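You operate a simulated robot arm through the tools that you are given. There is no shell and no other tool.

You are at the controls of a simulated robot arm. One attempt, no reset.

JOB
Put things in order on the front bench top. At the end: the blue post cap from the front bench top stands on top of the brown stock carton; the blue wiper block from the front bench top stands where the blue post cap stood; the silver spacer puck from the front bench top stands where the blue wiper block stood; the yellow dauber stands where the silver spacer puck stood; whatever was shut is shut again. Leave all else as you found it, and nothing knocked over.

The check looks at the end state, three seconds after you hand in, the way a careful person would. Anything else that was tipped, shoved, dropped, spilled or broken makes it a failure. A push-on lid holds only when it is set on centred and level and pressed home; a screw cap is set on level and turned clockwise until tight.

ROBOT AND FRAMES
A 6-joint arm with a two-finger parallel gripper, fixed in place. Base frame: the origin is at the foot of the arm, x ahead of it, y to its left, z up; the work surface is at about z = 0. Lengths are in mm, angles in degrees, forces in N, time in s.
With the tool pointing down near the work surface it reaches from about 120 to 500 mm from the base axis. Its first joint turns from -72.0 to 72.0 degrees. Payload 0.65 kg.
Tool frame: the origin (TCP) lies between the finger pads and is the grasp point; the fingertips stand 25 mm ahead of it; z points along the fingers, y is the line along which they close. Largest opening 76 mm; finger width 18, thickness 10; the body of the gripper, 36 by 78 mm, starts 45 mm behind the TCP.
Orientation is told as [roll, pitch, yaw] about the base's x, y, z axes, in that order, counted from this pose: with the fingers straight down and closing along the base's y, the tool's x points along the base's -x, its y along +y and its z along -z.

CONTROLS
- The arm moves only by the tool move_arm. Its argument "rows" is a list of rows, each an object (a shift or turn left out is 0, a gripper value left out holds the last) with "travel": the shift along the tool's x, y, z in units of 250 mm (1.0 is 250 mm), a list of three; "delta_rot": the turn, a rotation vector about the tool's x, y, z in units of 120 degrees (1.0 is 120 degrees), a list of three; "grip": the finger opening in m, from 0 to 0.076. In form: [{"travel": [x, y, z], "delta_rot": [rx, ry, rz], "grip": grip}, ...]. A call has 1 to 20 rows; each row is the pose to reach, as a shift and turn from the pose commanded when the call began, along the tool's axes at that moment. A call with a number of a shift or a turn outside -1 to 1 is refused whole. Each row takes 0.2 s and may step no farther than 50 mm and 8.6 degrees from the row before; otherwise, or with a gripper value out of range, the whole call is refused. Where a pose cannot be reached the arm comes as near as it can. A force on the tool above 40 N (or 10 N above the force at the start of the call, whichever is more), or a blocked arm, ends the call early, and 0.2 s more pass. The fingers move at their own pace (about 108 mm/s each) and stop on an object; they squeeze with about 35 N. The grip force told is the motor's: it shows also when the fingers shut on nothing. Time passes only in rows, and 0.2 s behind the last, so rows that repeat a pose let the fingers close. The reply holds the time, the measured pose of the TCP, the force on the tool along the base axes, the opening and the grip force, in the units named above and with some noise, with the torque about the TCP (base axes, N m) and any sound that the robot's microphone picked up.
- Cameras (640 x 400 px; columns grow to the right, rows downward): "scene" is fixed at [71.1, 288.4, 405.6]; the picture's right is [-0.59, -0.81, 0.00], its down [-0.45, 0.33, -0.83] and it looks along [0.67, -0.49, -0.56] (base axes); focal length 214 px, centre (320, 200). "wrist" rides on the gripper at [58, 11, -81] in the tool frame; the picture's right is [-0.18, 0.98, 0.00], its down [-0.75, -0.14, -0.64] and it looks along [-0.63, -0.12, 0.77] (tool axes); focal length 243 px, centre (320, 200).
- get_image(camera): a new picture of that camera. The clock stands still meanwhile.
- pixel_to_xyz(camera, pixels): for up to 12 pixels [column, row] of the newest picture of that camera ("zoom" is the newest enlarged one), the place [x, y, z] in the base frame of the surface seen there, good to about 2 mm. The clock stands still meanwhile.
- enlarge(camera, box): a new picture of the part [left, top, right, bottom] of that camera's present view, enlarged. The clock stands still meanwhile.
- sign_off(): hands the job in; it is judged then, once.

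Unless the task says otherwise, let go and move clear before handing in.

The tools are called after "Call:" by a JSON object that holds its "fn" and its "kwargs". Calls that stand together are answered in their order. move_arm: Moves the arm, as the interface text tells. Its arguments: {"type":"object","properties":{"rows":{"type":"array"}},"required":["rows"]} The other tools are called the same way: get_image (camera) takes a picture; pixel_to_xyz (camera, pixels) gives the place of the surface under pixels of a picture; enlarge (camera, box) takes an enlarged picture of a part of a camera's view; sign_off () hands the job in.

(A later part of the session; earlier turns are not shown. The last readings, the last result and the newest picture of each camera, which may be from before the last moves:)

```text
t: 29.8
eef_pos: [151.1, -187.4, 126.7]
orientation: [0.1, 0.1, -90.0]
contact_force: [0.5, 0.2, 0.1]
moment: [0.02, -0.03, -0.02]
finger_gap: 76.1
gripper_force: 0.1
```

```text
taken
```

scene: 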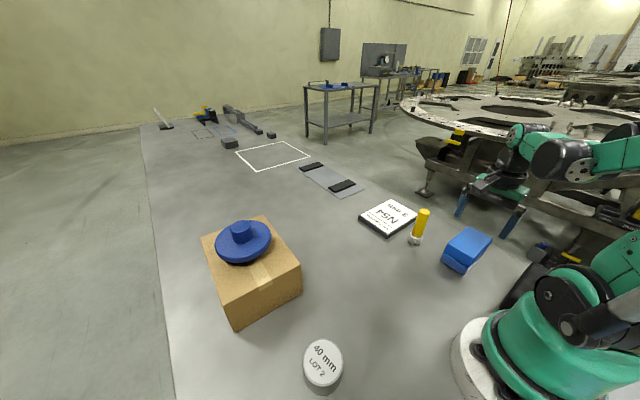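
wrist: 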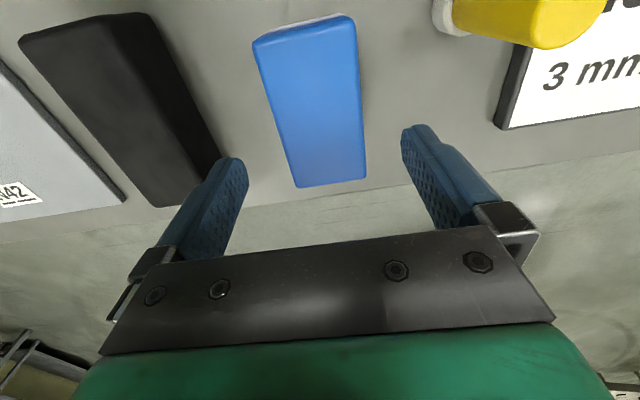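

The wiper block's top centre projects to wrist pixel (318,122), matching the predicted (319.5,121), so alignment is good. I'll descend to TCP z≈38.

Call:
{"fn": "move_arm", "kwargs": {"rows": [{"travel": [0, 0, 0.09]}, {"travel": [0, 0, 0.18]}, {"travel": [0, 0, 0.26]}, {"travel": [0, 0, 0.32]}, {"travel": [0, 0, 0.355]}, {"travel": [0, 0, 0.355]}]}}

Call:
{"fn": "get_image", "kwargs": {"camera": "wrist"}}

Call:
{"fn": "enlarge", "kwargs": {"camera": "scene", "box": [400, 180, 540, 290]}}

```text
t: 31.2
eef_pos: [151.5, -185.9, 38.5]
orientation: [0.1, 0.0, -89.9]
contact_force: [-0.4, 0.2, -0.6]
moment: [0.01, 0.03, 0.02]
finger_gap: 76.2
gripper_force: 0.1
```

```text
taken
```

wrist: 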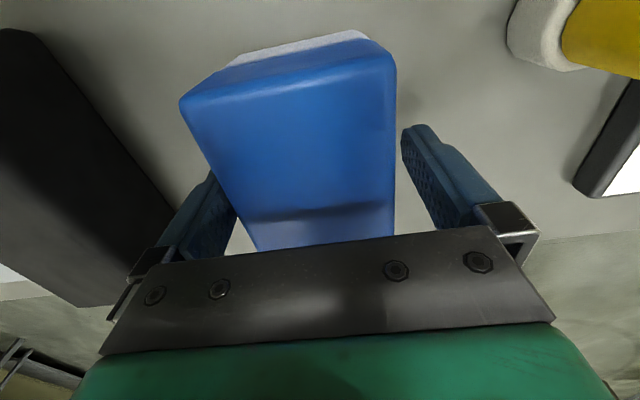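

```text
3.64 times, centred on (470, 235) of scene
```

zoom: 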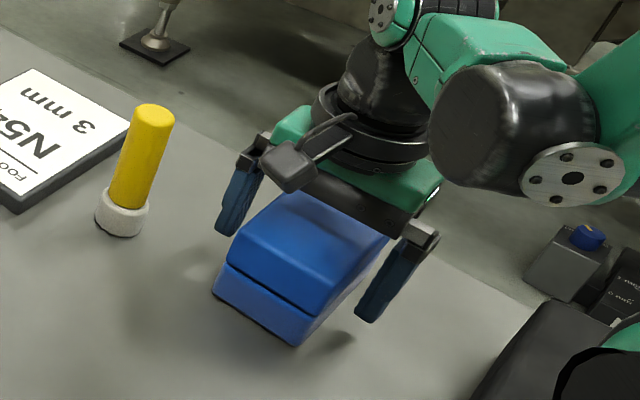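

The fingers straddle the block cleanly with no contact force. I'll close.

Call:
{"fn": "move_arm", "kwargs": {"rows": [{"travel": [0, 0, 0], "grip": 0.05}, {"travel": [0, 0, 0], "grip": 0.04}, {"travel": [0, 0, 0], "grip": 0.035}, {"travel": [0, 0, 0], "grip": 0.035}]}}

Call:
{"fn": "enlarge", "kwargs": {"camera": "scene", "box": [400, 180, 540, 290]}}

```text
t: 32.2
eef_pos: [152.7, -186.1, 39.8]
orientation: [0.1, 0.0, -90.0]
contact_force: [0.7, -1.0, -0.4]
moment: [0.0, -0.01, -0.01]
finger_gap: 55.4
gripper_force: 35.4
```

```text
3.64 times, centred on (470, 235) of scene
```

zoom: 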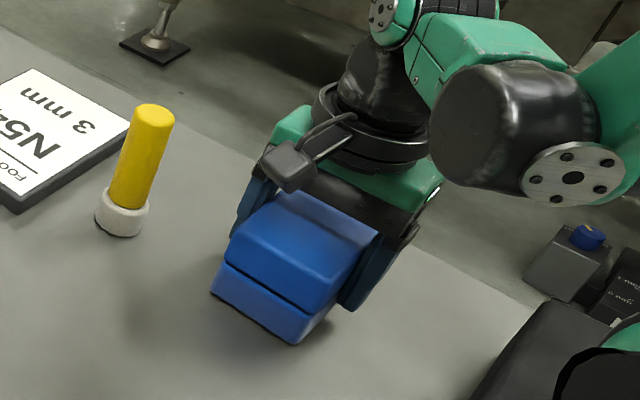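

The block is gripped at 55.4 mm. I'll lift slowly and check that the whole block comes up.

Call:
{"fn": "move_arm", "kwargs": {"rows": [{"travel": [0, 0, -0.03]}, {"travel": [0, 0, -0.1]}, {"travel": [0, 0, -0.2]}, {"travel": [0, 0, -0.32]}, {"travel": [0, 0, -0.44]}, {"travel": [0, 0, -0.484]}, {"travel": [0, 0, -0.484]}]}}

Call:
{"fn": "enlarge", "kwargs": {"camera": "scene", "box": [400, 140, 560, 290]}}

Call:
{"fn": "get_image", "kwargs": {"camera": "wrist"}}

```text
t: 33.8
eef_pos: [150.8, -187.2, 162.2]
orientation: [0.1, 0.0, -90.0]
contact_force: [-0.3, -0.1, -1.7]
moment: [0.02, 0.0, -0.02]
finger_gap: 55.5
gripper_force: 34.9
```

```text
2.67 times, centred on (480, 215) of scene
```

zoom: 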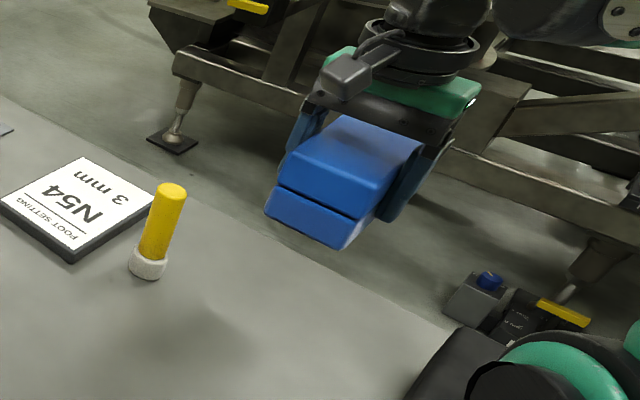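

```text
taken
```

wrist: 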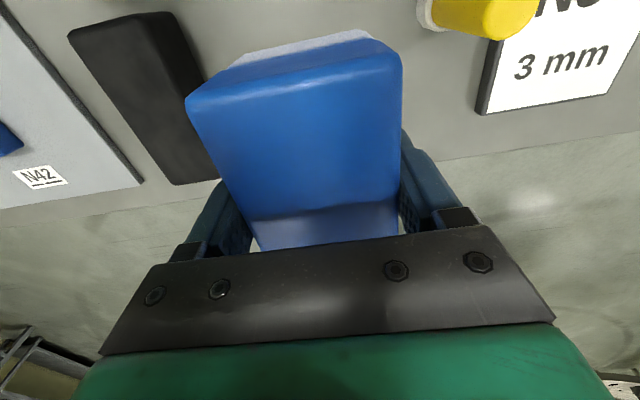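

The whole block is lifted and level, and it is light. I'll route around the dauber toward (230, -60) and then outward.

Call:
{"fn": "move_arm", "kwargs": {"rows": [{"travel": [0.1, 0.05, 0]}, {"travel": [0.2, 0.1, 0]}, {"travel": [0.3, 0.15, 0]}, {"travel": [0.4, 0.2, 0]}, {"travel": [0.508, 0.25, 0]}, {"travel": [0.54, 0.36, 0]}, {"travel": [0.57, 0.48, 0]}, {"travel": [0.6, 0.6, 0]}, {"travel": [0.63, 0.72, 0]}, {"travel": [0.66, 0.84, 0]}, {"travel": [0.69, 0.96, 0]}, {"travel": [0.69, 0.96, 0]}]}}

Call:
{"fn": "get_image", "kwargs": {"camera": "scene"}}

```text
t: 36.4
eef_pos: [391.9, -13.6, 162.2]
orientation: [0.1, -0.1, -89.9]
contact_force: [-0.4, 0.4, -1.9]
moment: [0.02, 0.0, -0.01]
finger_gap: 55.9
gripper_force: 34.9
```

```text
taken
```

scene: 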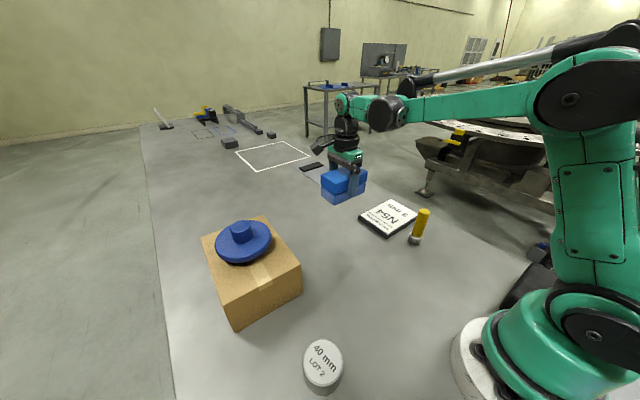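

The arm is at (392, -14, 162), elbow-up, with the block secure. I'll go out and down to (488.5, -7.5, 67).

Call:
{"fn": "move_arm", "kwargs": {"rows": [{"travel": [0.004, 0.08, 0.08]}, {"travel": [0.012, 0.16, 0.16]}, {"travel": [0.016, 0.24, 0.24]}, {"travel": [0.02, 0.32, 0.32]}, {"travel": [0.0244, 0.386, 0.38]}, {"travel": [0.0244, 0.386, 0.38]}]}}

Call:
{"fn": "get_image", "kwargs": {"camera": "scene"}}

Call:
{"fn": "enlarge", "kwargs": {"camera": "scene", "box": [270, 150, 370, 230]}}

Call:
{"fn": "pixel_to_xyz", "kwargs": {"camera": "zoom", "pixels": [[260, 190], [300, 230], [330, 220], [250, 235], [340, 180], [220, 190], [290, 260]]}}

```text
t: 37.8
eef_pos: [488.6, -8.7, 68.9]
orientation: [0.1, 0.0, -90.1]
contact_force: [-0.2, 1.1, -2.3]
moment: [-0.04, 0.02, 0.0]
finger_gap: 55.6
gripper_force: 35.1
```

```text
taken
```

scene: 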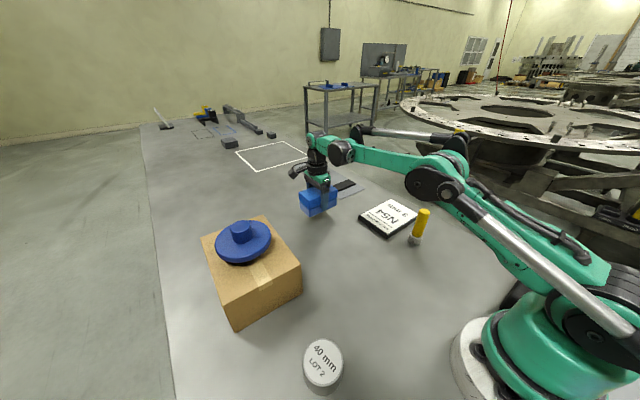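

```text
5.00 times, centred on (320, 190) of scene
```

zoom: 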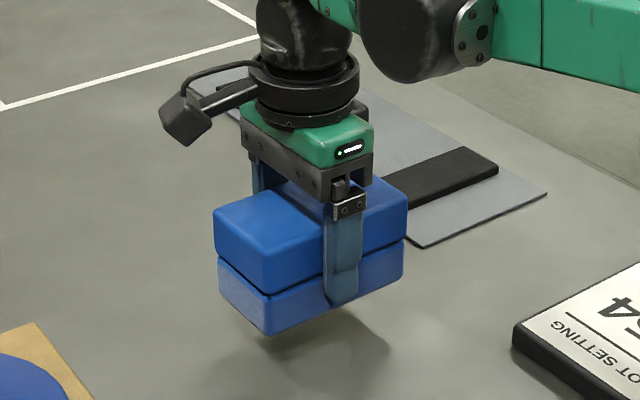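

```text
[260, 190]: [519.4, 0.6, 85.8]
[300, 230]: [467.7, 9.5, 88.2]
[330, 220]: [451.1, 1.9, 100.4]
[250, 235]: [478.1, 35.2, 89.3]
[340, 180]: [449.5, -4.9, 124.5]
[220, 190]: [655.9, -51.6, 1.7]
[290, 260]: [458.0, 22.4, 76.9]
```

The block is over the spot with its bottom about 28 mm above the bench. I'll lower 24 mm and then feel for contact.

Call:
{"fn": "move_arm", "kwargs": {"rows": [{"travel": [0, 0, 0.04]}, {"travel": [0, 0, 0.08]}, {"travel": [0, 0, 0.1]}, {"travel": [0, 0, 0.1]}]}}

```text
t: 38.8
eef_pos: [487.7, -9.4, 41.2]
orientation: [0.1, 0.0, -90.0]
contact_force: [0.6, 0.5, -1.4]
moment: [-0.01, 0.0, -0.01]
finger_gap: 55.6
gripper_force: 35.2
```

There's no contact at z≈41. I'll nudge y by +1 mm and step down slowly.

Call:
{"fn": "move_arm", "kwargs": {"rows": [{"travel": [0.004, 0.001, 0.003]}, {"travel": [0.004, 0.001, 0.005]}, {"travel": [0.004, 0.001, 0.005]}]}}

```text
t: 39.6
eef_pos: [486.9, -8.6, 41.0]
orientation: [0.1, 0.0, -90.1]
contact_force: [0.4, 0.0, -0.8]
moment: [-0.01, 0.02, 0.0]
finger_gap: 55.5
gripper_force: 34.9
```

Call:
{"fn": "move_arm", "kwargs": {"rows": [{"travel": [0, 0, 0.003]}, {"travel": [0, 0, 0.005]}, {"travel": [0, 0, 0.005]}]}}

Call:
{"fn": "enlarge", "kwargs": {"camera": "scene", "box": [280, 170, 360, 220]}}

```text
t: 40.4
eef_pos: [488.5, -8.0, 40.4]
orientation: [0.1, 0.0, -89.9]
contact_force: [-1.5, 2.9, 24.4]
moment: [-0.4, 0.14, -0.07]
finger_gap: 55.5
gripper_force: 35.0
```

```text
8.00 times, centred on (320, 195) of scene
```

zoom: 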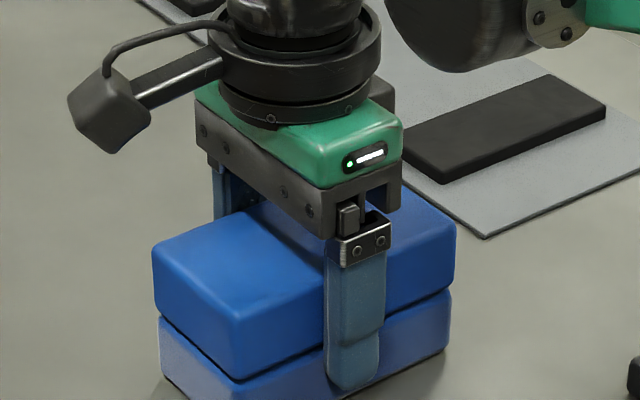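

Contact is about 24 N, so the block is down. I'll ease up slightly, then open.

Call:
{"fn": "move_arm", "kwargs": {"rows": [{"travel": [0, 0, -0.003]}, {"travel": [0, 0, -0.003]}]}}

```text
t: 41.0
eef_pos: [488.3, -7.8, 39.2]
orientation: [0.1, 0.0, -90.1]
contact_force: [-4.1, 2.4, 12.0]
moment: [-0.14, 0.22, -0.08]
finger_gap: 55.4
gripper_force: 34.3
```

Call:
{"fn": "move_arm", "kwargs": {"rows": [{"travel": [0, 0, -0.001]}, {"travel": [0, 0, -0.001], "grip": 0.058}, {"travel": [0, 0, -0.001], "grip": 0.064}, {"travel": [0, 0, -0.001], "grip": 0.076}, {"travel": [0, 0, -0.001], "grip": 0.076}]}}

Call:
{"fn": "enlarge", "kwargs": {"camera": "scene", "box": [280, 170, 360, 220]}}

Call:
{"fn": "get_image", "kwargs": {"camera": "wrist"}}

```text
t: 42.2
eef_pos: [488.0, -6.7, 39.4]
orientation: [0.2, 0.1, -90.0]
contact_force: [0.3, -0.5, 0.9]
moment: [-0.02, 0.0, 0.0]
finger_gap: 76.1
gripper_force: 0.1
```

```text
8.00 times, centred on (320, 195) of scene
```

zoom: 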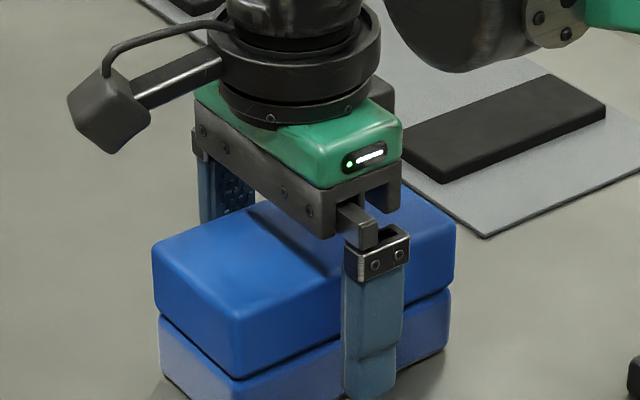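

```text
taken
```

wrist: 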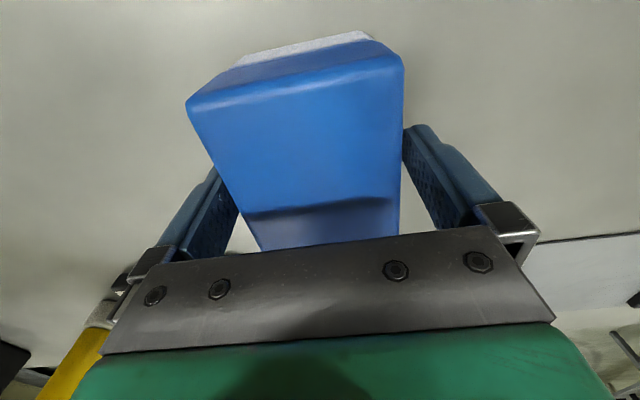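

The block stands on the spot and the fingers are open. I'll rise to z≈95, then pull inward while rising so the elbow doesn't overstretch.

Call:
{"fn": "move_arm", "kwargs": {"rows": [{"travel": [0, 0, -0.06]}, {"travel": [0, 0, -0.14]}, {"travel": [0, 0, -0.22]}, {"travel": [0, -0.1, -0.26]}, {"travel": [0, -0.2, -0.34]}, {"travel": [0, -0.32, -0.44]}, {"travel": [0, -0.46, -0.54]}, {"travel": [0, -0.62, -0.58]}, {"travel": [0, -0.78, -0.58]}, {"travel": [0, -0.78, -0.58]}]}}

Call:
{"fn": "get_image", "kwargs": {"camera": "scene"}}

Call:
{"fn": "enlarge", "kwargs": {"camera": "scene", "box": [280, 170, 360, 220]}}

Call:
{"fn": "pixel_to_xyz", "kwargs": {"camera": "zoom", "pixels": [[310, 250], [165, 250], [300, 200], [440, 220], [240, 325], [250, 350], [330, 340], [200, 280], [430, 350]]}}

```text
t: 44.4
eef_pos: [291.4, -9.9, 185.8]
orientation: [0.0, 0.0, -90.1]
contact_force: [-0.3, -0.3, 0.1]
moment: [-0.02, -0.02, 0.02]
finger_gap: 75.9
gripper_force: 0.1
```

```text
taken
```

scene: 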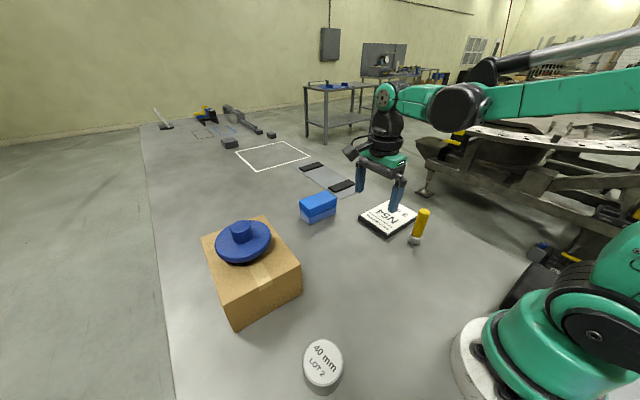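

```text
8.00 times, centred on (320, 195) of scene
```

zoom: 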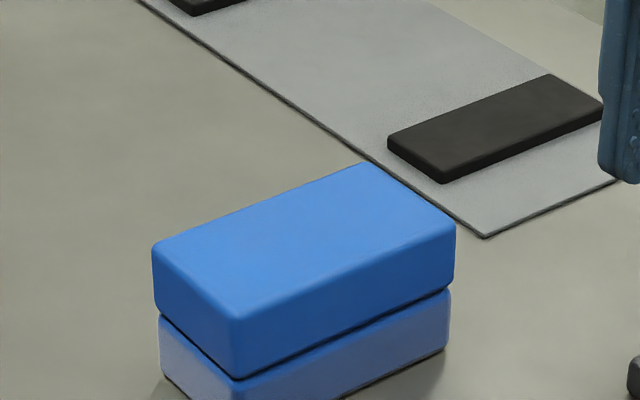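

```text
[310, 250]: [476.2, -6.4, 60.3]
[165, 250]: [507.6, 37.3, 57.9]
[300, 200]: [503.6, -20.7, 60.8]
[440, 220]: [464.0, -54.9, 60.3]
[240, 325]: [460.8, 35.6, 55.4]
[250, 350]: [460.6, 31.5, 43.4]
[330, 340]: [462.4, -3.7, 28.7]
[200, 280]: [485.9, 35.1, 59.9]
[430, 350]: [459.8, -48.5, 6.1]
```

The wiper block stands square at about (487, -8), where the cap was. I'll swing back to yaw 0 and move toward the puck for a wrist view.

Call:
{"fn": "move_arm", "kwargs": {"rows": [{"travel": [0.051, -0.04, 0], "delta_rot": [0, 0, -0.068]}, {"travel": [0.102, -0.081, 0], "delta_rot": [0, 0, -0.136]}, {"travel": [0.153, -0.121, 0], "delta_rot": [0, 0, -0.204]}, {"travel": [0.204, -0.161, 0], "delta_rot": [0, 0, -0.272]}, {"travel": [0.255, -0.202, 0], "delta_rot": [0, 0, -0.34]}, {"travel": [0.305, -0.242, 0], "delta_rot": [0, 0, -0.408]}, {"travel": [0.356, -0.283, 0], "delta_rot": [0, 0, -0.476]}, {"travel": [0.407, -0.323, 0], "delta_rot": [0, 0, -0.544]}, {"travel": [0.458, -0.363, 0], "delta_rot": [0, 0, -0.612]}, {"travel": [0.509, -0.404, 0], "delta_rot": [0, 0, -0.68]}, {"travel": [0.56, -0.444, 0], "delta_rot": [0, 0, -0.75]}, {"travel": [0.56, -0.444, 0], "delta_rot": [0, 0, -0.75]}]}}

Call:
{"fn": "get_image", "kwargs": {"camera": "wrist"}}

Call:
{"fn": "get_image", "kwargs": {"camera": "scene"}}

```text
t: 47.0
eef_pos: [180.3, 132.2, 185.8]
orientation: [0.0, -0.1, 0.2]
contact_force: [0.5, 0.7, 0.0]
moment: [0.02, 0.0, 0.0]
finger_gap: 76.0
gripper_force: 0.1
```

```text
taken
```

wrist: 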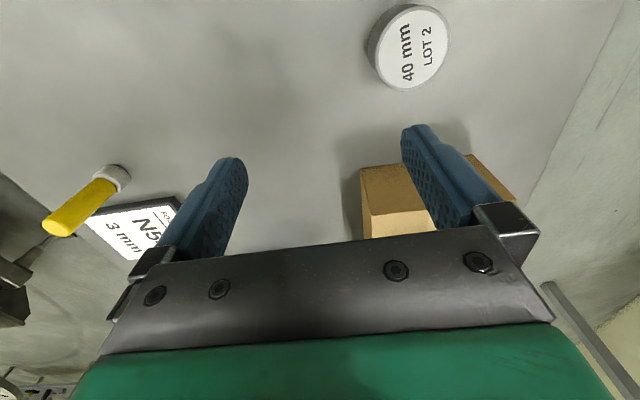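

```text
taken
```

scene: 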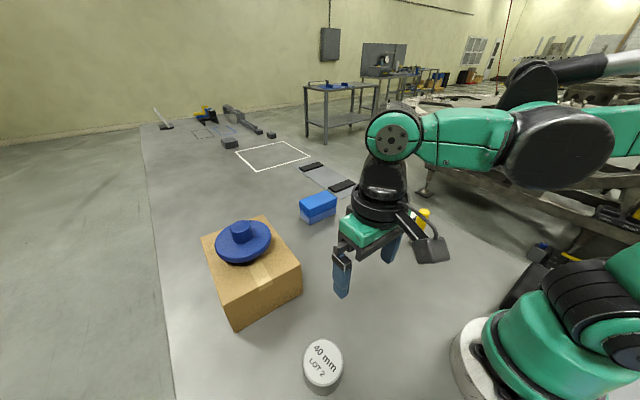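

The puck is at wrist pixel (412,48). I'll measure its top centre from both cameras.

Call:
{"fn": "enlarge", "kwargs": {"camera": "wrist", "box": [350, 0, 470, 100]}}

Call:
{"fn": "pixel_to_xyz", "kwargs": {"camera": "zoom", "pixels": [[330, 190], [230, 190], [430, 190], [330, 40], [330, 330], [370, 200], [270, 260], [400, 100]]}}

Call:
{"fn": "enlarge", "kwargs": {"camera": "scene", "box": [283, 325, 363, 400]}}

Call:
{"fn": "pixel_to_xyz", "kwargs": {"camera": "zoom", "pixels": [[320, 195], [225, 195], [420, 195], [320, 85], [320, 310]]}}

```text
4.00 times, centred on (410, 50) of wrist
```

zoom: 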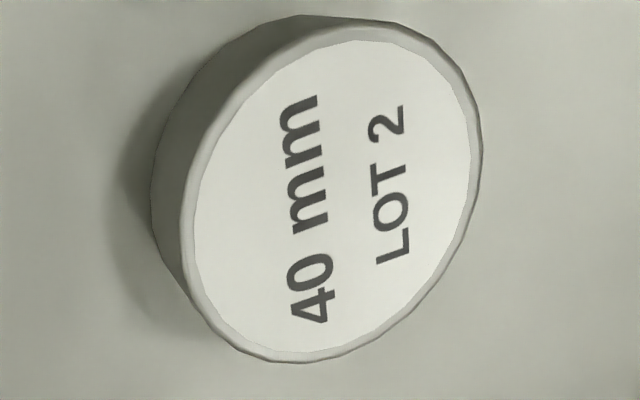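

```text
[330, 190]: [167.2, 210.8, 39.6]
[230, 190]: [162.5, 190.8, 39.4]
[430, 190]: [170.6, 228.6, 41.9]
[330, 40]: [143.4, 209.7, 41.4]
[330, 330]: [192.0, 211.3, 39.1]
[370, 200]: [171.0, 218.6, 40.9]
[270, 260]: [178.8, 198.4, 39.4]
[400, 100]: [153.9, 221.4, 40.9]
```

```text
5.33 times, centred on (323, 362) of scene
```

zoom: 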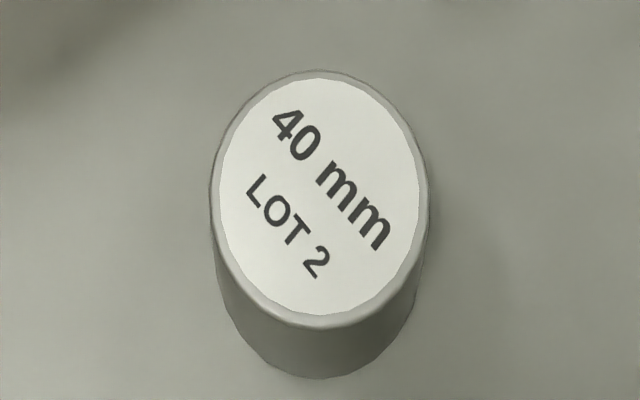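

```text
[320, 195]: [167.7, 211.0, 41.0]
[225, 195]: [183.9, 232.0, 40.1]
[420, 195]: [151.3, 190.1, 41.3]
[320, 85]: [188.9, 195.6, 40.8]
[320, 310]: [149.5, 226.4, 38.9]
```

The puck's centre is (168.3, 211) with its top at z≈40.5. I'll move above it.

Call:
{"fn": "move_arm", "kwargs": {"rows": [{"travel": [0.012, 0.08, 0.04]}, {"travel": [0.024, 0.16, 0.1]}, {"travel": [0.036, 0.24, 0.18]}, {"travel": [0.048, 0.316, 0.27]}, {"travel": [0.048, 0.316, 0.344]}, {"travel": [0.048, 0.316, 0.344]}]}}

Call:
{"fn": "get_image", "kwargs": {"camera": "wrist"}}

Call:
{"fn": "get_image", "kwargs": {"camera": "scene"}}

```text
t: 48.4
eef_pos: [172.1, 210.6, 97.1]
orientation: [0.0, -0.1, 0.1]
contact_force: [-0.3, 0.9, 0.4]
moment: [-0.01, -0.03, 0.01]
finger_gap: 76.2
gripper_force: 0.1
```

```text
taken
```

wrist: 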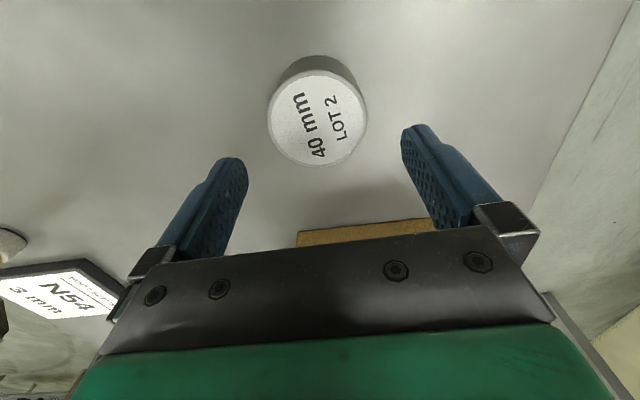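

```text
taken
```

scene: 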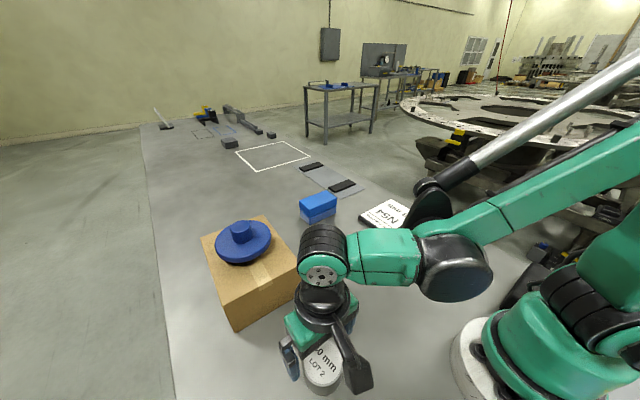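

The puck shows a few mm toward -x of the gripper centre (pixel row 118 against the predicted 126). I'll shift -3.5 mm in x and descend to TCP z≈30.

Call:
{"fn": "move_arm", "kwargs": {"rows": [{"travel": [0.014, -0.002, 0.05]}, {"travel": [0.014, -0.002, 0.12]}, {"travel": [0.014, -0.002, 0.19]}, {"travel": [0.014, -0.002, 0.24]}, {"travel": [0.014, -0.002, 0.268]}, {"travel": [0.014, -0.002, 0.268]}]}}

Call:
{"fn": "get_image", "kwargs": {"camera": "wrist"}}

Call:
{"fn": "enlarge", "kwargs": {"camera": "scene", "box": [240, 280, 400, 400]}}

```text
t: 49.8
eef_pos: [166.7, 210.1, 30.7]
orientation: [0.0, -0.2, 0.0]
contact_force: [1.0, 0.3, -0.4]
moment: [0.01, 0.0, -0.01]
finger_gap: 76.0
gripper_force: 0.1
```

```text
taken
```

wrist: 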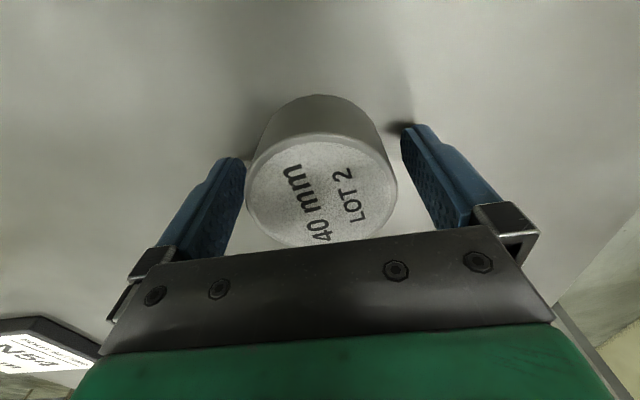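

```text
3.33 times, centred on (320, 340) of scene
```

zoom: 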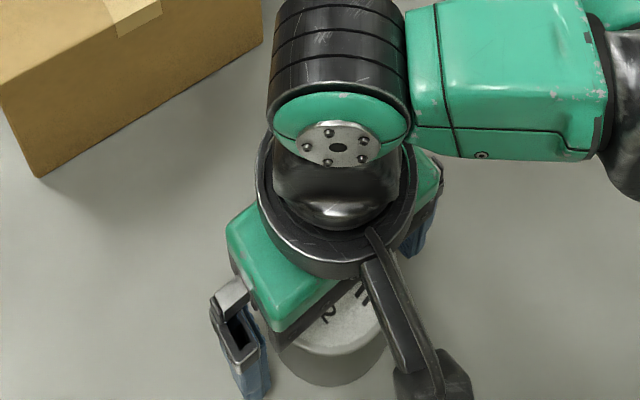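

The puck is centred between the fingers. I'll close on it.

Call:
{"fn": "move_arm", "kwargs": {"rows": [{"travel": [0, 0, 0], "grip": 0.056}, {"travel": [0, 0, 0], "grip": 0.048}, {"travel": [0, 0, 0], "grip": 0.045}, {"travel": [0, 0, 0], "grip": 0.045}]}}

Call:
{"fn": "get_image", "kwargs": {"camera": "wrist"}}

```text
t: 50.8
eef_pos: [166.4, 209.7, 30.0]
orientation: [0.0, -0.2, 0.0]
contact_force: [0.0, 0.8, 0.5]
moment: [0.0, 0.02, 0.01]
finger_gap: 58.8
gripper_force: 34.6
```

```text
taken
```

wrist: 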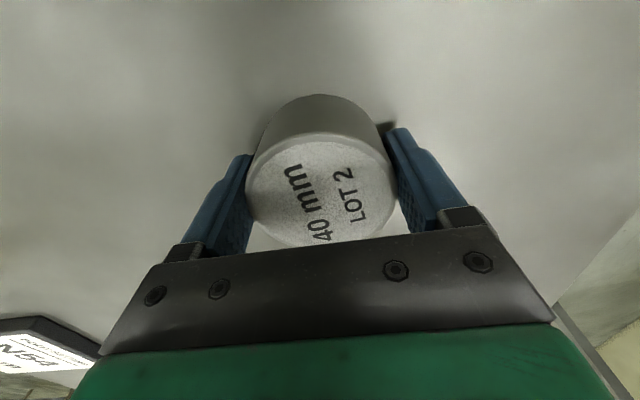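

The puck is gripped at 58.8 mm. I'll lift gently and check the load.

Call:
{"fn": "move_arm", "kwargs": {"rows": [{"travel": [0, 0, -0.03]}, {"travel": [0, 0, -0.08]}, {"travel": [0, 0, -0.08]}]}}

Call:
{"fn": "get_image", "kwargs": {"camera": "wrist"}}

```text
t: 51.6
eef_pos: [167.0, 210.8, 51.4]
orientation: [0.0, 0.0, 0.1]
contact_force: [0.0, 0.2, -2.7]
moment: [0.02, 0.04, -0.01]
finger_gap: 58.8
gripper_force: 34.7
```

```text
taken
```

wrist: 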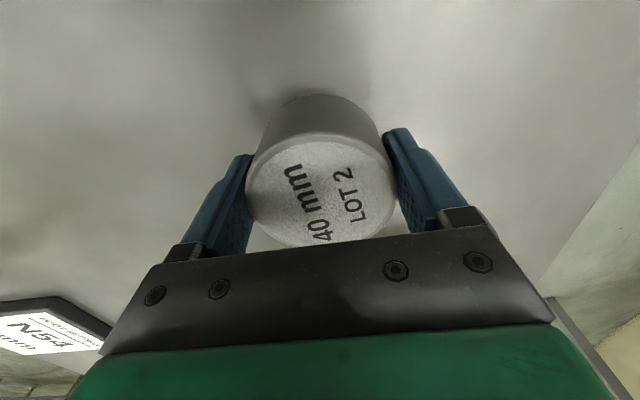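

The puck is lifted, with a load of about 2.7 N. I'll raise it and swing across in front of the base.

Call:
{"fn": "move_arm", "kwargs": {"rows": [{"travel": [0, 0, -0.15]}, {"travel": [0, 0, -0.31]}, {"travel": [0, 0, -0.472]}, {"travel": [-0.05, -0.108, -0.472]}, {"travel": [-0.1, -0.217, -0.472]}, {"travel": [-0.14, -0.326, -0.472]}, {"travel": [-0.18, -0.434, -0.472]}, {"travel": [-0.21, -0.543, -0.472]}, {"travel": [-0.235, -0.65, -0.472]}, {"travel": [-0.252, -0.76, -0.472]}, {"travel": [-0.252, -0.88, -0.472]}, {"travel": [-0.252, -0.98, -0.472]}, {"travel": [-0.252, -0.98, -0.472]}]}}

Call:
{"fn": "get_image", "kwargs": {"camera": "scene"}}

Call:
{"fn": "get_image", "kwargs": {"camera": "wrist"}}

```text
t: 54.4
eef_pos: [230.4, -33.5, 169.8]
orientation: [-0.1, -0.1, 0.0]
contact_force: [0.5, 0.1, -2.6]
moment: [-0.02, 0.02, -0.03]
finger_gap: 59.0
gripper_force: 34.4
```

```text
taken
```

scene: 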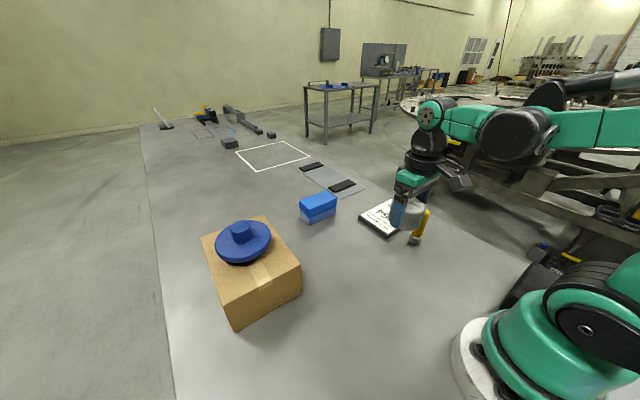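

```text
taken
```

wrist: 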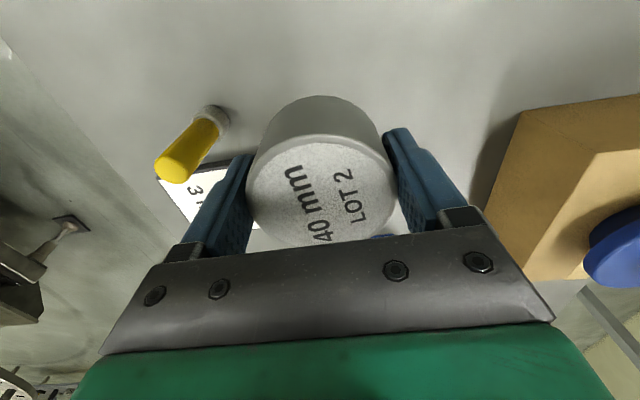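

I'll measure the puck's offset from the TCP, then continue to the wiper block's old place.

Call:
{"fn": "pixel_to_xyz", "kwargs": {"camera": "wrist", "pixels": [[322, 193], [270, 193], [375, 193], [322, 150], [322, 235]]}}

Call:
{"fn": "move_arm", "kwargs": {"rows": [{"travel": [0.03, -0.1, 0]}, {"travel": [0.08, -0.2, 0]}, {"travel": [0.13, -0.3, 0]}, {"travel": [0.19, -0.4, 0]}, {"travel": [0.25, -0.51, 0]}, {"travel": [0.318, -0.616, 0]}, {"travel": [0.318, -0.616, 0]}]}}

Call:
{"fn": "get_image", "kwargs": {"camera": "scene"}}

Call:
{"fn": "get_image", "kwargs": {"camera": "wrist"}}

```text
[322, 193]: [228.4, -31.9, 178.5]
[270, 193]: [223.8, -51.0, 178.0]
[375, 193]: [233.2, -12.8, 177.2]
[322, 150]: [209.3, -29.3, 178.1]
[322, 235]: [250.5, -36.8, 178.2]
```

```text
t: 56.0
eef_pos: [149.7, -188.5, 169.8]
orientation: [0.0, -0.2, 0.0]
contact_force: [-0.1, 0.1, -3.3]
moment: [0.02, -0.01, 0.0]
finger_gap: 58.9
gripper_force: 35.7
```

```text
taken
```

scene: 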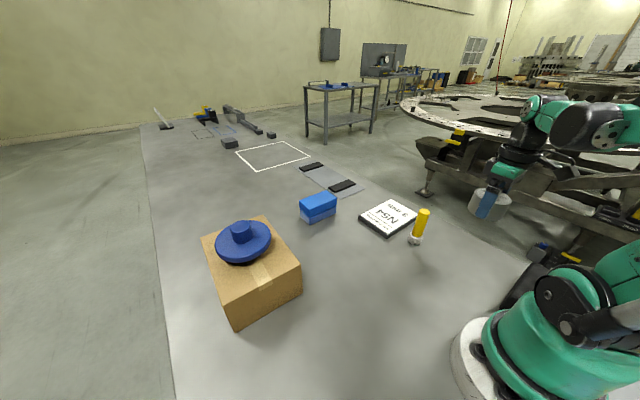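

```text
taken
```

wrist: 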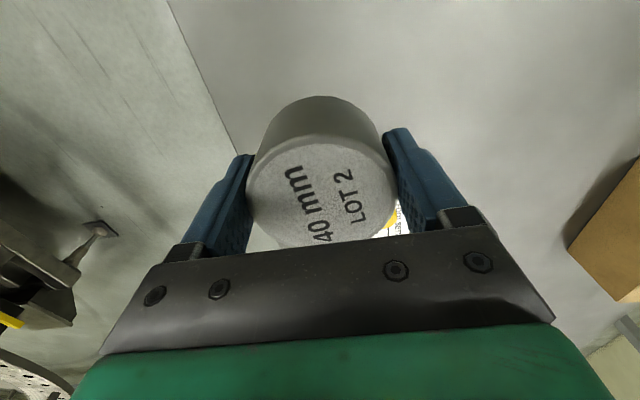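

The puck centre is about 1.5 mm behind the TCP in x. I'll correct +2 mm in x and +0.7 mm in y and lower to TCP z≈38.

Call:
{"fn": "move_arm", "kwargs": {"rows": [{"travel": [-0.008, 0.003, 0.12]}, {"travel": [-0.008, 0.003, 0.26]}, {"travel": [-0.008, 0.003, 0.38]}, {"travel": [-0.008, 0.003, 0.47]}, {"travel": [-0.008, 0.003, 0.525]}, {"travel": [-0.008, 0.003, 0.525]}]}}

Call:
{"fn": "enlarge", "kwargs": {"camera": "scene", "box": [390, 170, 550, 290]}}

```text
t: 57.4
eef_pos: [152.1, -186.2, 38.5]
orientation: [0.0, -0.1, 0.0]
contact_force: [0.8, 0.3, -3.1]
moment: [-0.03, -0.01, -0.02]
finger_gap: 58.6
gripper_force: 34.2
```

```text
3.33 times, centred on (470, 230) of scene
```

zoom: 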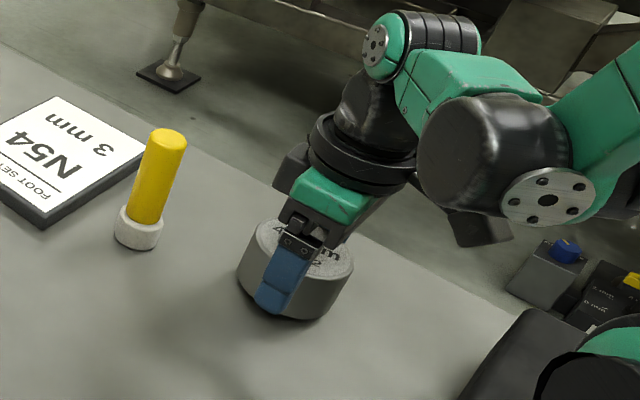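

The puck hangs about 8 mm above the bench. I'll lower 6 mm and then feel for contact.

Call:
{"fn": "move_arm", "kwargs": {"rows": [{"travel": [0, -0.002, 0.012]}, {"travel": [0, -0.003, 0.024]}, {"travel": [0, -0.003, 0.024]}]}}

```text
t: 58.2
eef_pos: [151.9, -189.1, 33.6]
orientation: [0.0, -0.1, -0.1]
contact_force: [0.8, -0.3, -3.4]
moment: [0.01, 0.02, 0.0]
finger_gap: 58.7
gripper_force: 35.0
```

Call:
{"fn": "move_arm", "kwargs": {"rows": [{"travel": [0, 0.002, 0.004]}, {"travel": [0, 0.002, 0.008]}, {"travel": [0, 0.002, 0.008]}]}}

```text
t: 59.0
eef_pos: [151.8, -187.3, 31.4]
orientation: [0.0, -0.1, 0.0]
contact_force: [2.2, -2.9, 36.7]
moment: [-0.05, -0.15, -0.09]
finger_gap: 58.9
gripper_force: 35.3
```

Contact at about 37 N. I'll ease up a little to relax it, then release.

Call:
{"fn": "move_arm", "kwargs": {"rows": [{"travel": [0, 0, -0.004]}, {"travel": [0, 0, -0.004]}]}}

```text
t: 59.6
eef_pos: [151.7, -188.1, 32.4]
orientation: [0.0, -0.1, -0.1]
contact_force: [-0.6, 0.3, -3.2]
moment: [-0.01, 0.0, -0.03]
finger_gap: 58.5
gripper_force: 35.1
```

Call:
{"fn": "move_arm", "kwargs": {"rows": [{"travel": [0, 0, 0.002]}, {"travel": [0, 0, 0.002]}]}}

```text
t: 60.2
eef_pos: [151.8, -187.7, 31.4]
orientation: [0.0, 0.0, 0.0]
contact_force: [0.0, -0.6, -2.9]
moment: [0.0, 0.02, 0.0]
finger_gap: 58.7
gripper_force: 34.9
```

The load reads the full weight again, so the puck is hovering under half a millimetre up. I'll lower another 0.3 mm and open gently.

Call:
{"fn": "move_arm", "kwargs": {"rows": [{"travel": [0, 0, 0.0015]}, {"travel": [0, 0, 0.0015], "grip": 0.061}, {"travel": [0, 0, 0.0015], "grip": 0.066}, {"travel": [0, 0, 0.0015], "grip": 0.076}, {"travel": [0, 0, 0.0015], "grip": 0.076}]}}

Call:
{"fn": "get_image", "kwargs": {"camera": "wrist"}}

Call:
{"fn": "enlarge", "kwargs": {"camera": "scene", "box": [390, 170, 550, 290]}}

```text
t: 61.4
eef_pos: [151.3, -187.9, 29.9]
orientation: [0.0, -0.1, 0.1]
contact_force: [0.0, 0.1, -0.4]
moment: [-0.01, -0.01, 0.03]
finger_gap: 75.9
gripper_force: 0.0
```

```text
taken
```

wrist: 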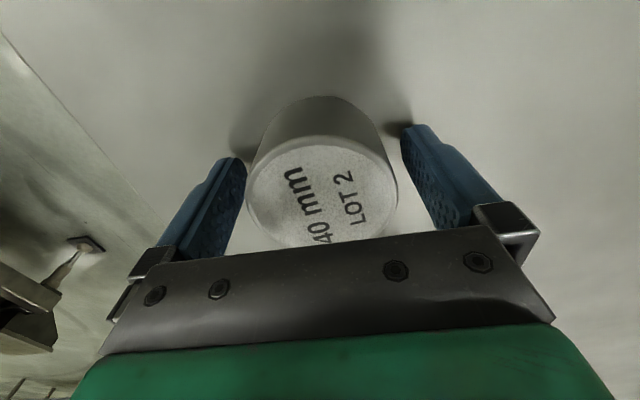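

```text
3.33 times, centred on (470, 230) of scene
```

zoom: 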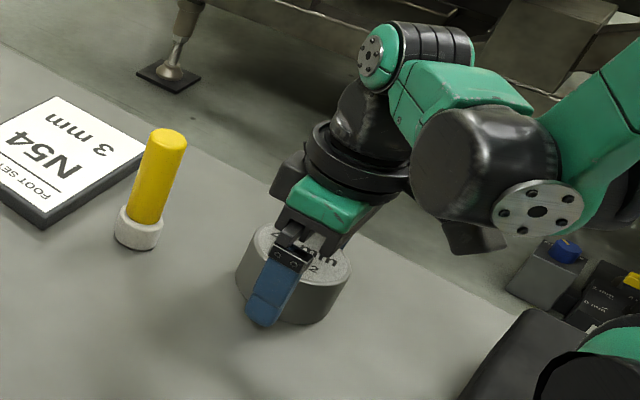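

The puck is released and standing. I'll rise and move to view the dauber.

Call:
{"fn": "move_arm", "kwargs": {"rows": [{"travel": [0, 0, -0.08]}, {"travel": [0, 0, -0.18]}, {"travel": [0, 0, -0.32]}, {"travel": [0, 0, -0.46]}, {"travel": [0, 0, -0.6]}, {"travel": [-0.08, 0.07, -0.62]}, {"travel": [-0.16, 0.15, -0.62]}, {"travel": [-0.16, 0.15, -0.62]}]}}

Call:
{"fn": "get_image", "kwargs": {"camera": "wrist"}}

Call:
{"fn": "get_image", "kwargs": {"camera": "scene"}}

```text
t: 63.2
eef_pos: [192.6, -149.9, 186.5]
orientation: [0.0, -0.1, -0.1]
contact_force: [-0.2, 0.4, 0.0]
moment: [0.01, 0.01, 0.0]
finger_gap: 76.0
gripper_force: 0.1
```

```text
taken
```

wrist: 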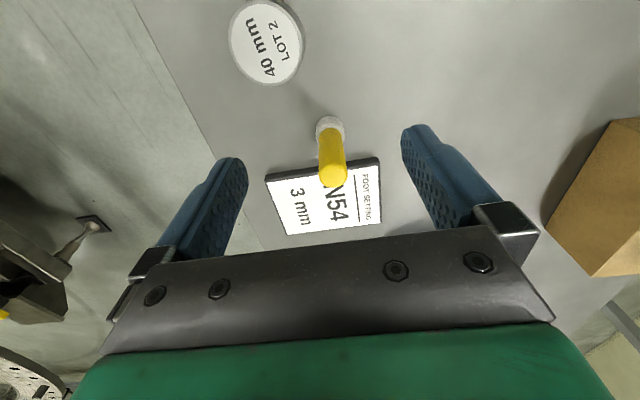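

```text
taken
```

scene: 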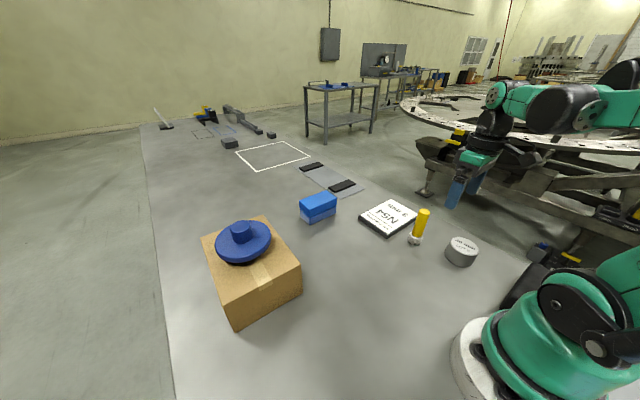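

The puck now stands at the wiper block's old place. I'll measure the dauber (wrist pixel (333,175)) and check the puck's position.

Call:
{"fn": "enlarge", "kwargs": {"camera": "wrist", "box": [290, 105, 386, 195]}}

Call:
{"fn": "pixel_to_xyz", "kwargs": {"camera": "zoom", "pixels": [[300, 310], [260, 310], [345, 310], [300, 280], [300, 335], [290, 200], [290, 150], [270, 60], [220, 80], [340, 80], [280, 75]]}}

Call:
{"fn": "enlarge", "kwargs": {"camera": "wrist", "box": [210, 0, 320, 95]}}

Call:
{"fn": "pixel_to_xyz", "kwargs": {"camera": "zoom", "pixels": [[320, 170], [220, 170], [420, 170], [320, 60], [320, 280]]}}

```text
4.44 times, centred on (338, 150) of wrist
```

zoom: 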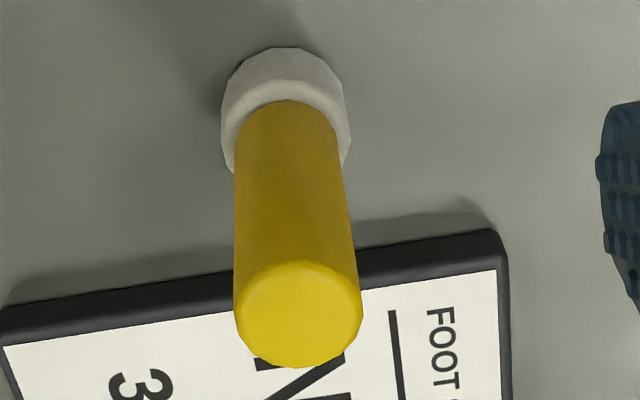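

```text
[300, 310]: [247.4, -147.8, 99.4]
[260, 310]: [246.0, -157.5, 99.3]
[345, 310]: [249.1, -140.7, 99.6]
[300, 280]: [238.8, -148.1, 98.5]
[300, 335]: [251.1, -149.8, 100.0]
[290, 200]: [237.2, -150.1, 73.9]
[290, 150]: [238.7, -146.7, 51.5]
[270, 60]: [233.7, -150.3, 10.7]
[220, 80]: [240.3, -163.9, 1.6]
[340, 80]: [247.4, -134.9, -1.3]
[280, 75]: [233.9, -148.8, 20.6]
```

```text
4.21 times, centred on (265, 48) of wrist
```

zoom: 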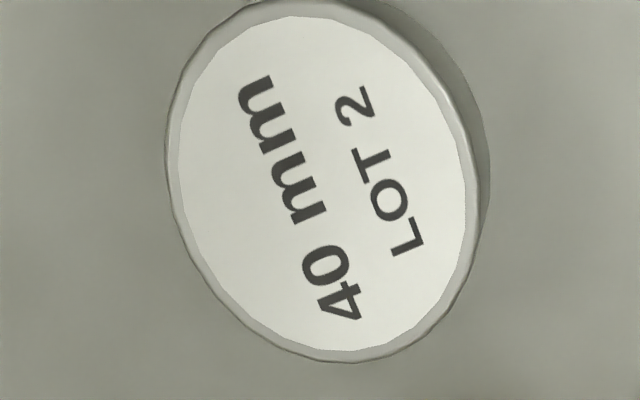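

```text
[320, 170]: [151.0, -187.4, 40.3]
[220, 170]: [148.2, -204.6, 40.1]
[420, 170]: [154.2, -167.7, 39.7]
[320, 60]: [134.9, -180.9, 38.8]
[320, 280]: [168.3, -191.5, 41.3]
```

The puck stands at about (152, -187) and the dauber's axis is at about (248.5, -149.5). I'll move above it.

Call:
{"fn": "move_arm", "kwargs": {"rows": [{"travel": [-0.08, 0, 0.04]}, {"travel": [-0.16, 0, 0.08]}, {"travel": [-0.224, 0.001, 0.13]}, {"travel": [-0.224, 0.001, 0.13]}]}}

Call:
{"fn": "get_image", "kwargs": {"camera": "wrist"}}

Call:
{"fn": "enlarge", "kwargs": {"camera": "scene", "box": [370, 130, 500, 260]}}

```text
t: 64.2
eef_pos: [249.0, -149.9, 154.4]
orientation: [0.0, -0.1, -0.1]
contact_force: [0.2, -1.5, 0.0]
moment: [0.0, 0.01, -0.02]
finger_gap: 75.9
gripper_force: 0.1
```

```text
taken
```

wrist: 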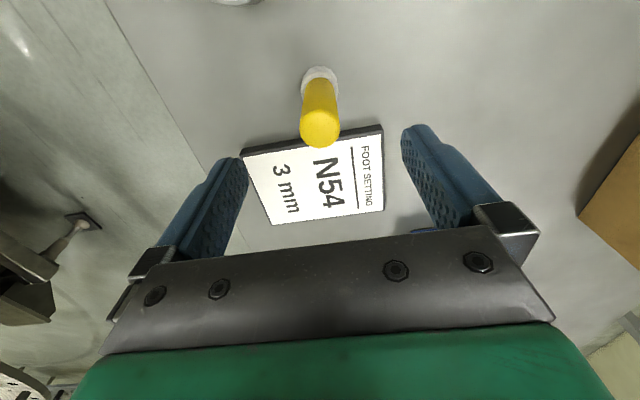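

```text
3.08 times, centred on (435, 195) of scene
```

zoom: 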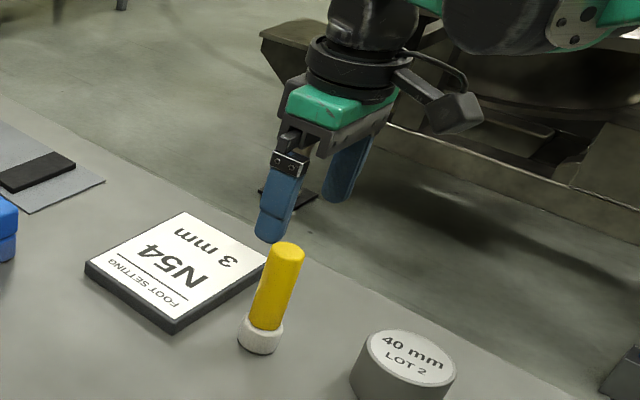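

The dauber's top is at wrist pixel (320,128), matching the predicted (319.5,128.6). I'll descend to TCP z≈62.

Call:
{"fn": "move_arm", "kwargs": {"rows": [{"travel": [0, 0, 0.09]}, {"travel": [0, 0, 0.18]}, {"travel": [0, 0, 0.26]}, {"travel": [0, 0, 0.33]}, {"travel": [0, 0, 0.37]}, {"travel": [0, 0, 0.37]}]}}

Call:
{"fn": "get_image", "kwargs": {"camera": "wrist"}}

Call:
{"fn": "enlarge", "kwargs": {"camera": "scene", "box": [370, 150, 500, 260]}}

```text
t: 65.6
eef_pos: [247.3, -150.6, 61.2]
orientation: [0.0, -0.1, -0.1]
contact_force: [0.6, -0.4, 0.7]
moment: [0.0, -0.02, -0.01]
finger_gap: 75.9
gripper_force: 0.0
```

```text
taken
```

wrist: 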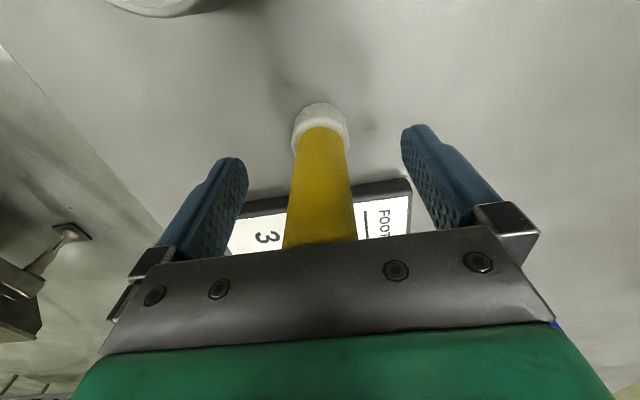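

```text
3.64 times, centred on (435, 205) of scene
```

zoom: 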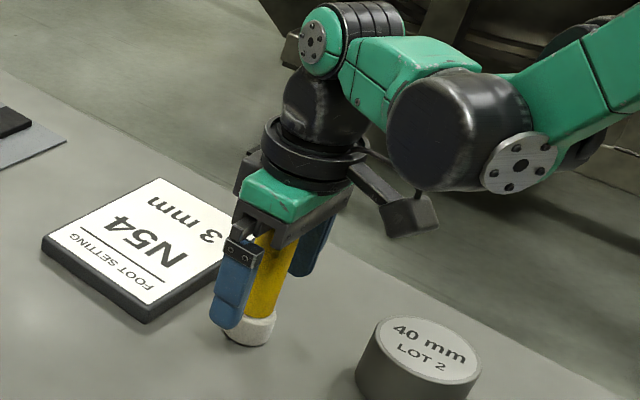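

The fingers straddle the handle. I'll close gently.

Call:
{"fn": "move_arm", "kwargs": {"rows": [{"travel": [0, 0, 0], "grip": 0.045}, {"travel": [0, 0, 0], "grip": 0.032}, {"travel": [0, 0, 0], "grip": 0.024}, {"travel": [0, 0, 0], "grip": 0.016}, {"travel": [0, 0, 0], "grip": 0.016}]}}

Call:
{"fn": "get_image", "kwargs": {"camera": "wrist"}}

```text
t: 66.8
eef_pos: [247.4, -148.9, 60.9]
orientation: [-0.1, -0.1, 0.0]
contact_force: [-0.6, 0.9, 0.6]
moment: [0.01, -0.03, 0.0]
finger_gap: 23.9
gripper_force: 34.9
```

```text
taken
```

wrist: 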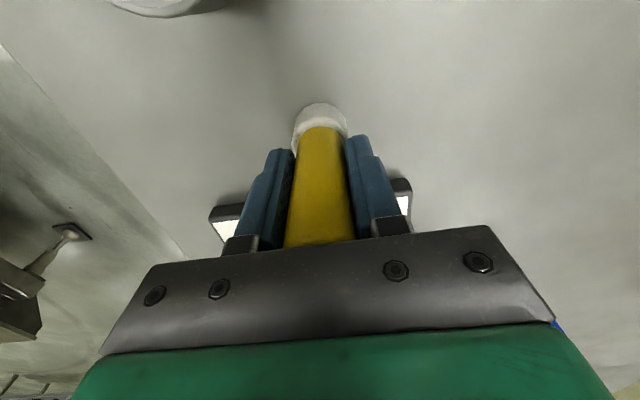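

The dauber is gripped at 23.9 mm. I'll lift straight up and check.

Call:
{"fn": "move_arm", "kwargs": {"rows": [{"travel": [0, 0, -0.03]}, {"travel": [0, 0, -0.1]}, {"travel": [0, 0, -0.2]}, {"travel": [0, 0, -0.32]}, {"travel": [0, 0, -0.44]}, {"travel": [0, 0, -0.44]}]}}

Call:
{"fn": "get_image", "kwargs": {"camera": "scene"}}

Call:
{"fn": "enlarge", "kwargs": {"camera": "scene", "box": [370, 110, 500, 260]}}

```text
t: 68.2
eef_pos: [248.7, -150.1, 173.1]
orientation: [0.0, -0.1, 0.0]
contact_force: [0.7, -0.3, -0.2]
moment: [0.0, -0.02, -0.05]
finger_gap: 23.8
gripper_force: 35.2
```

```text
taken
```

scene: 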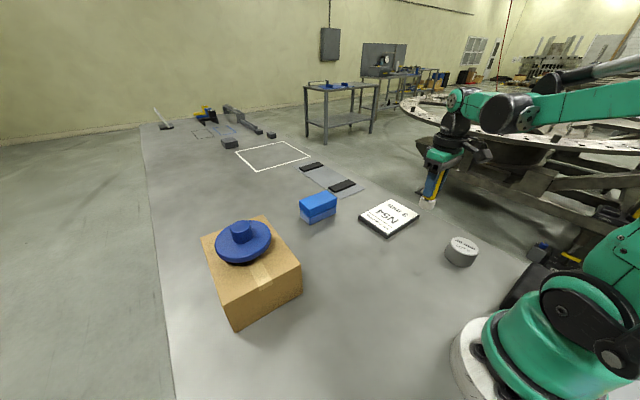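

```text
2.67 times, centred on (435, 185) of scene
```

zoom: 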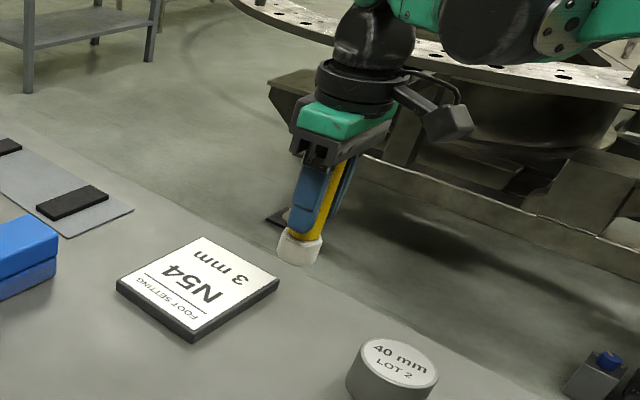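

The dauber with its foot is lifted upright. I'll carry it across toward the puck's old place at (168.3, 211).

Call:
{"fn": "move_arm", "kwargs": {"rows": [{"travel": [0, 0.12, 0]}, {"travel": [0, 0.24, 0]}, {"travel": [0, 0.36, 0]}, {"travel": [0, 0.48, 0]}, {"travel": [0, 0.6, 0]}, {"travel": [0.01, 0.72, 0]}, {"travel": [0.03, 0.84, 0]}, {"travel": [0.06, 0.96, 0]}, {"travel": [0.06, 0.96, 0]}]}}

```text
t: 70.2
eef_pos: [234.6, 91.0, 171.7]
orientation: [0.0, -0.1, -0.1]
contact_force: [0.4, 0.5, -0.1]
moment: [-0.02, -0.02, -0.02]
finger_gap: 23.9
gripper_force: 35.3
```

Call:
{"fn": "move_arm", "kwargs": {"rows": [{"travel": [0.053, 0.096, 0]}, {"travel": [0.106, 0.192, 0]}, {"travel": [0.159, 0.288, 0]}, {"travel": [0.212, 0.384, 0]}, {"travel": [0.265, 0.48, 0]}, {"travel": [0.265, 0.48, 0]}]}}

Call:
{"fn": "get_image", "kwargs": {"camera": "wrist"}}

Call:
{"fn": "get_image", "kwargs": {"camera": "scene"}}

```text
t: 71.6
eef_pos: [166.0, 209.4, 170.3]
orientation: [-0.1, 0.0, -0.1]
contact_force: [-0.4, 0.7, 0.1]
moment: [0.02, -0.01, 0.01]
finger_gap: 23.8
gripper_force: 35.6
```

```text
taken
```

wrist: 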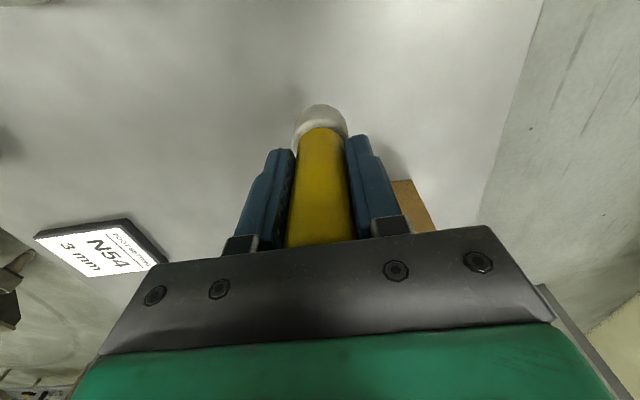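

```text
taken
```

scene: 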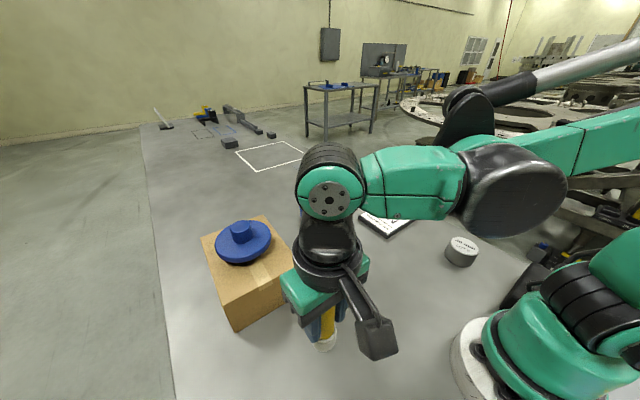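

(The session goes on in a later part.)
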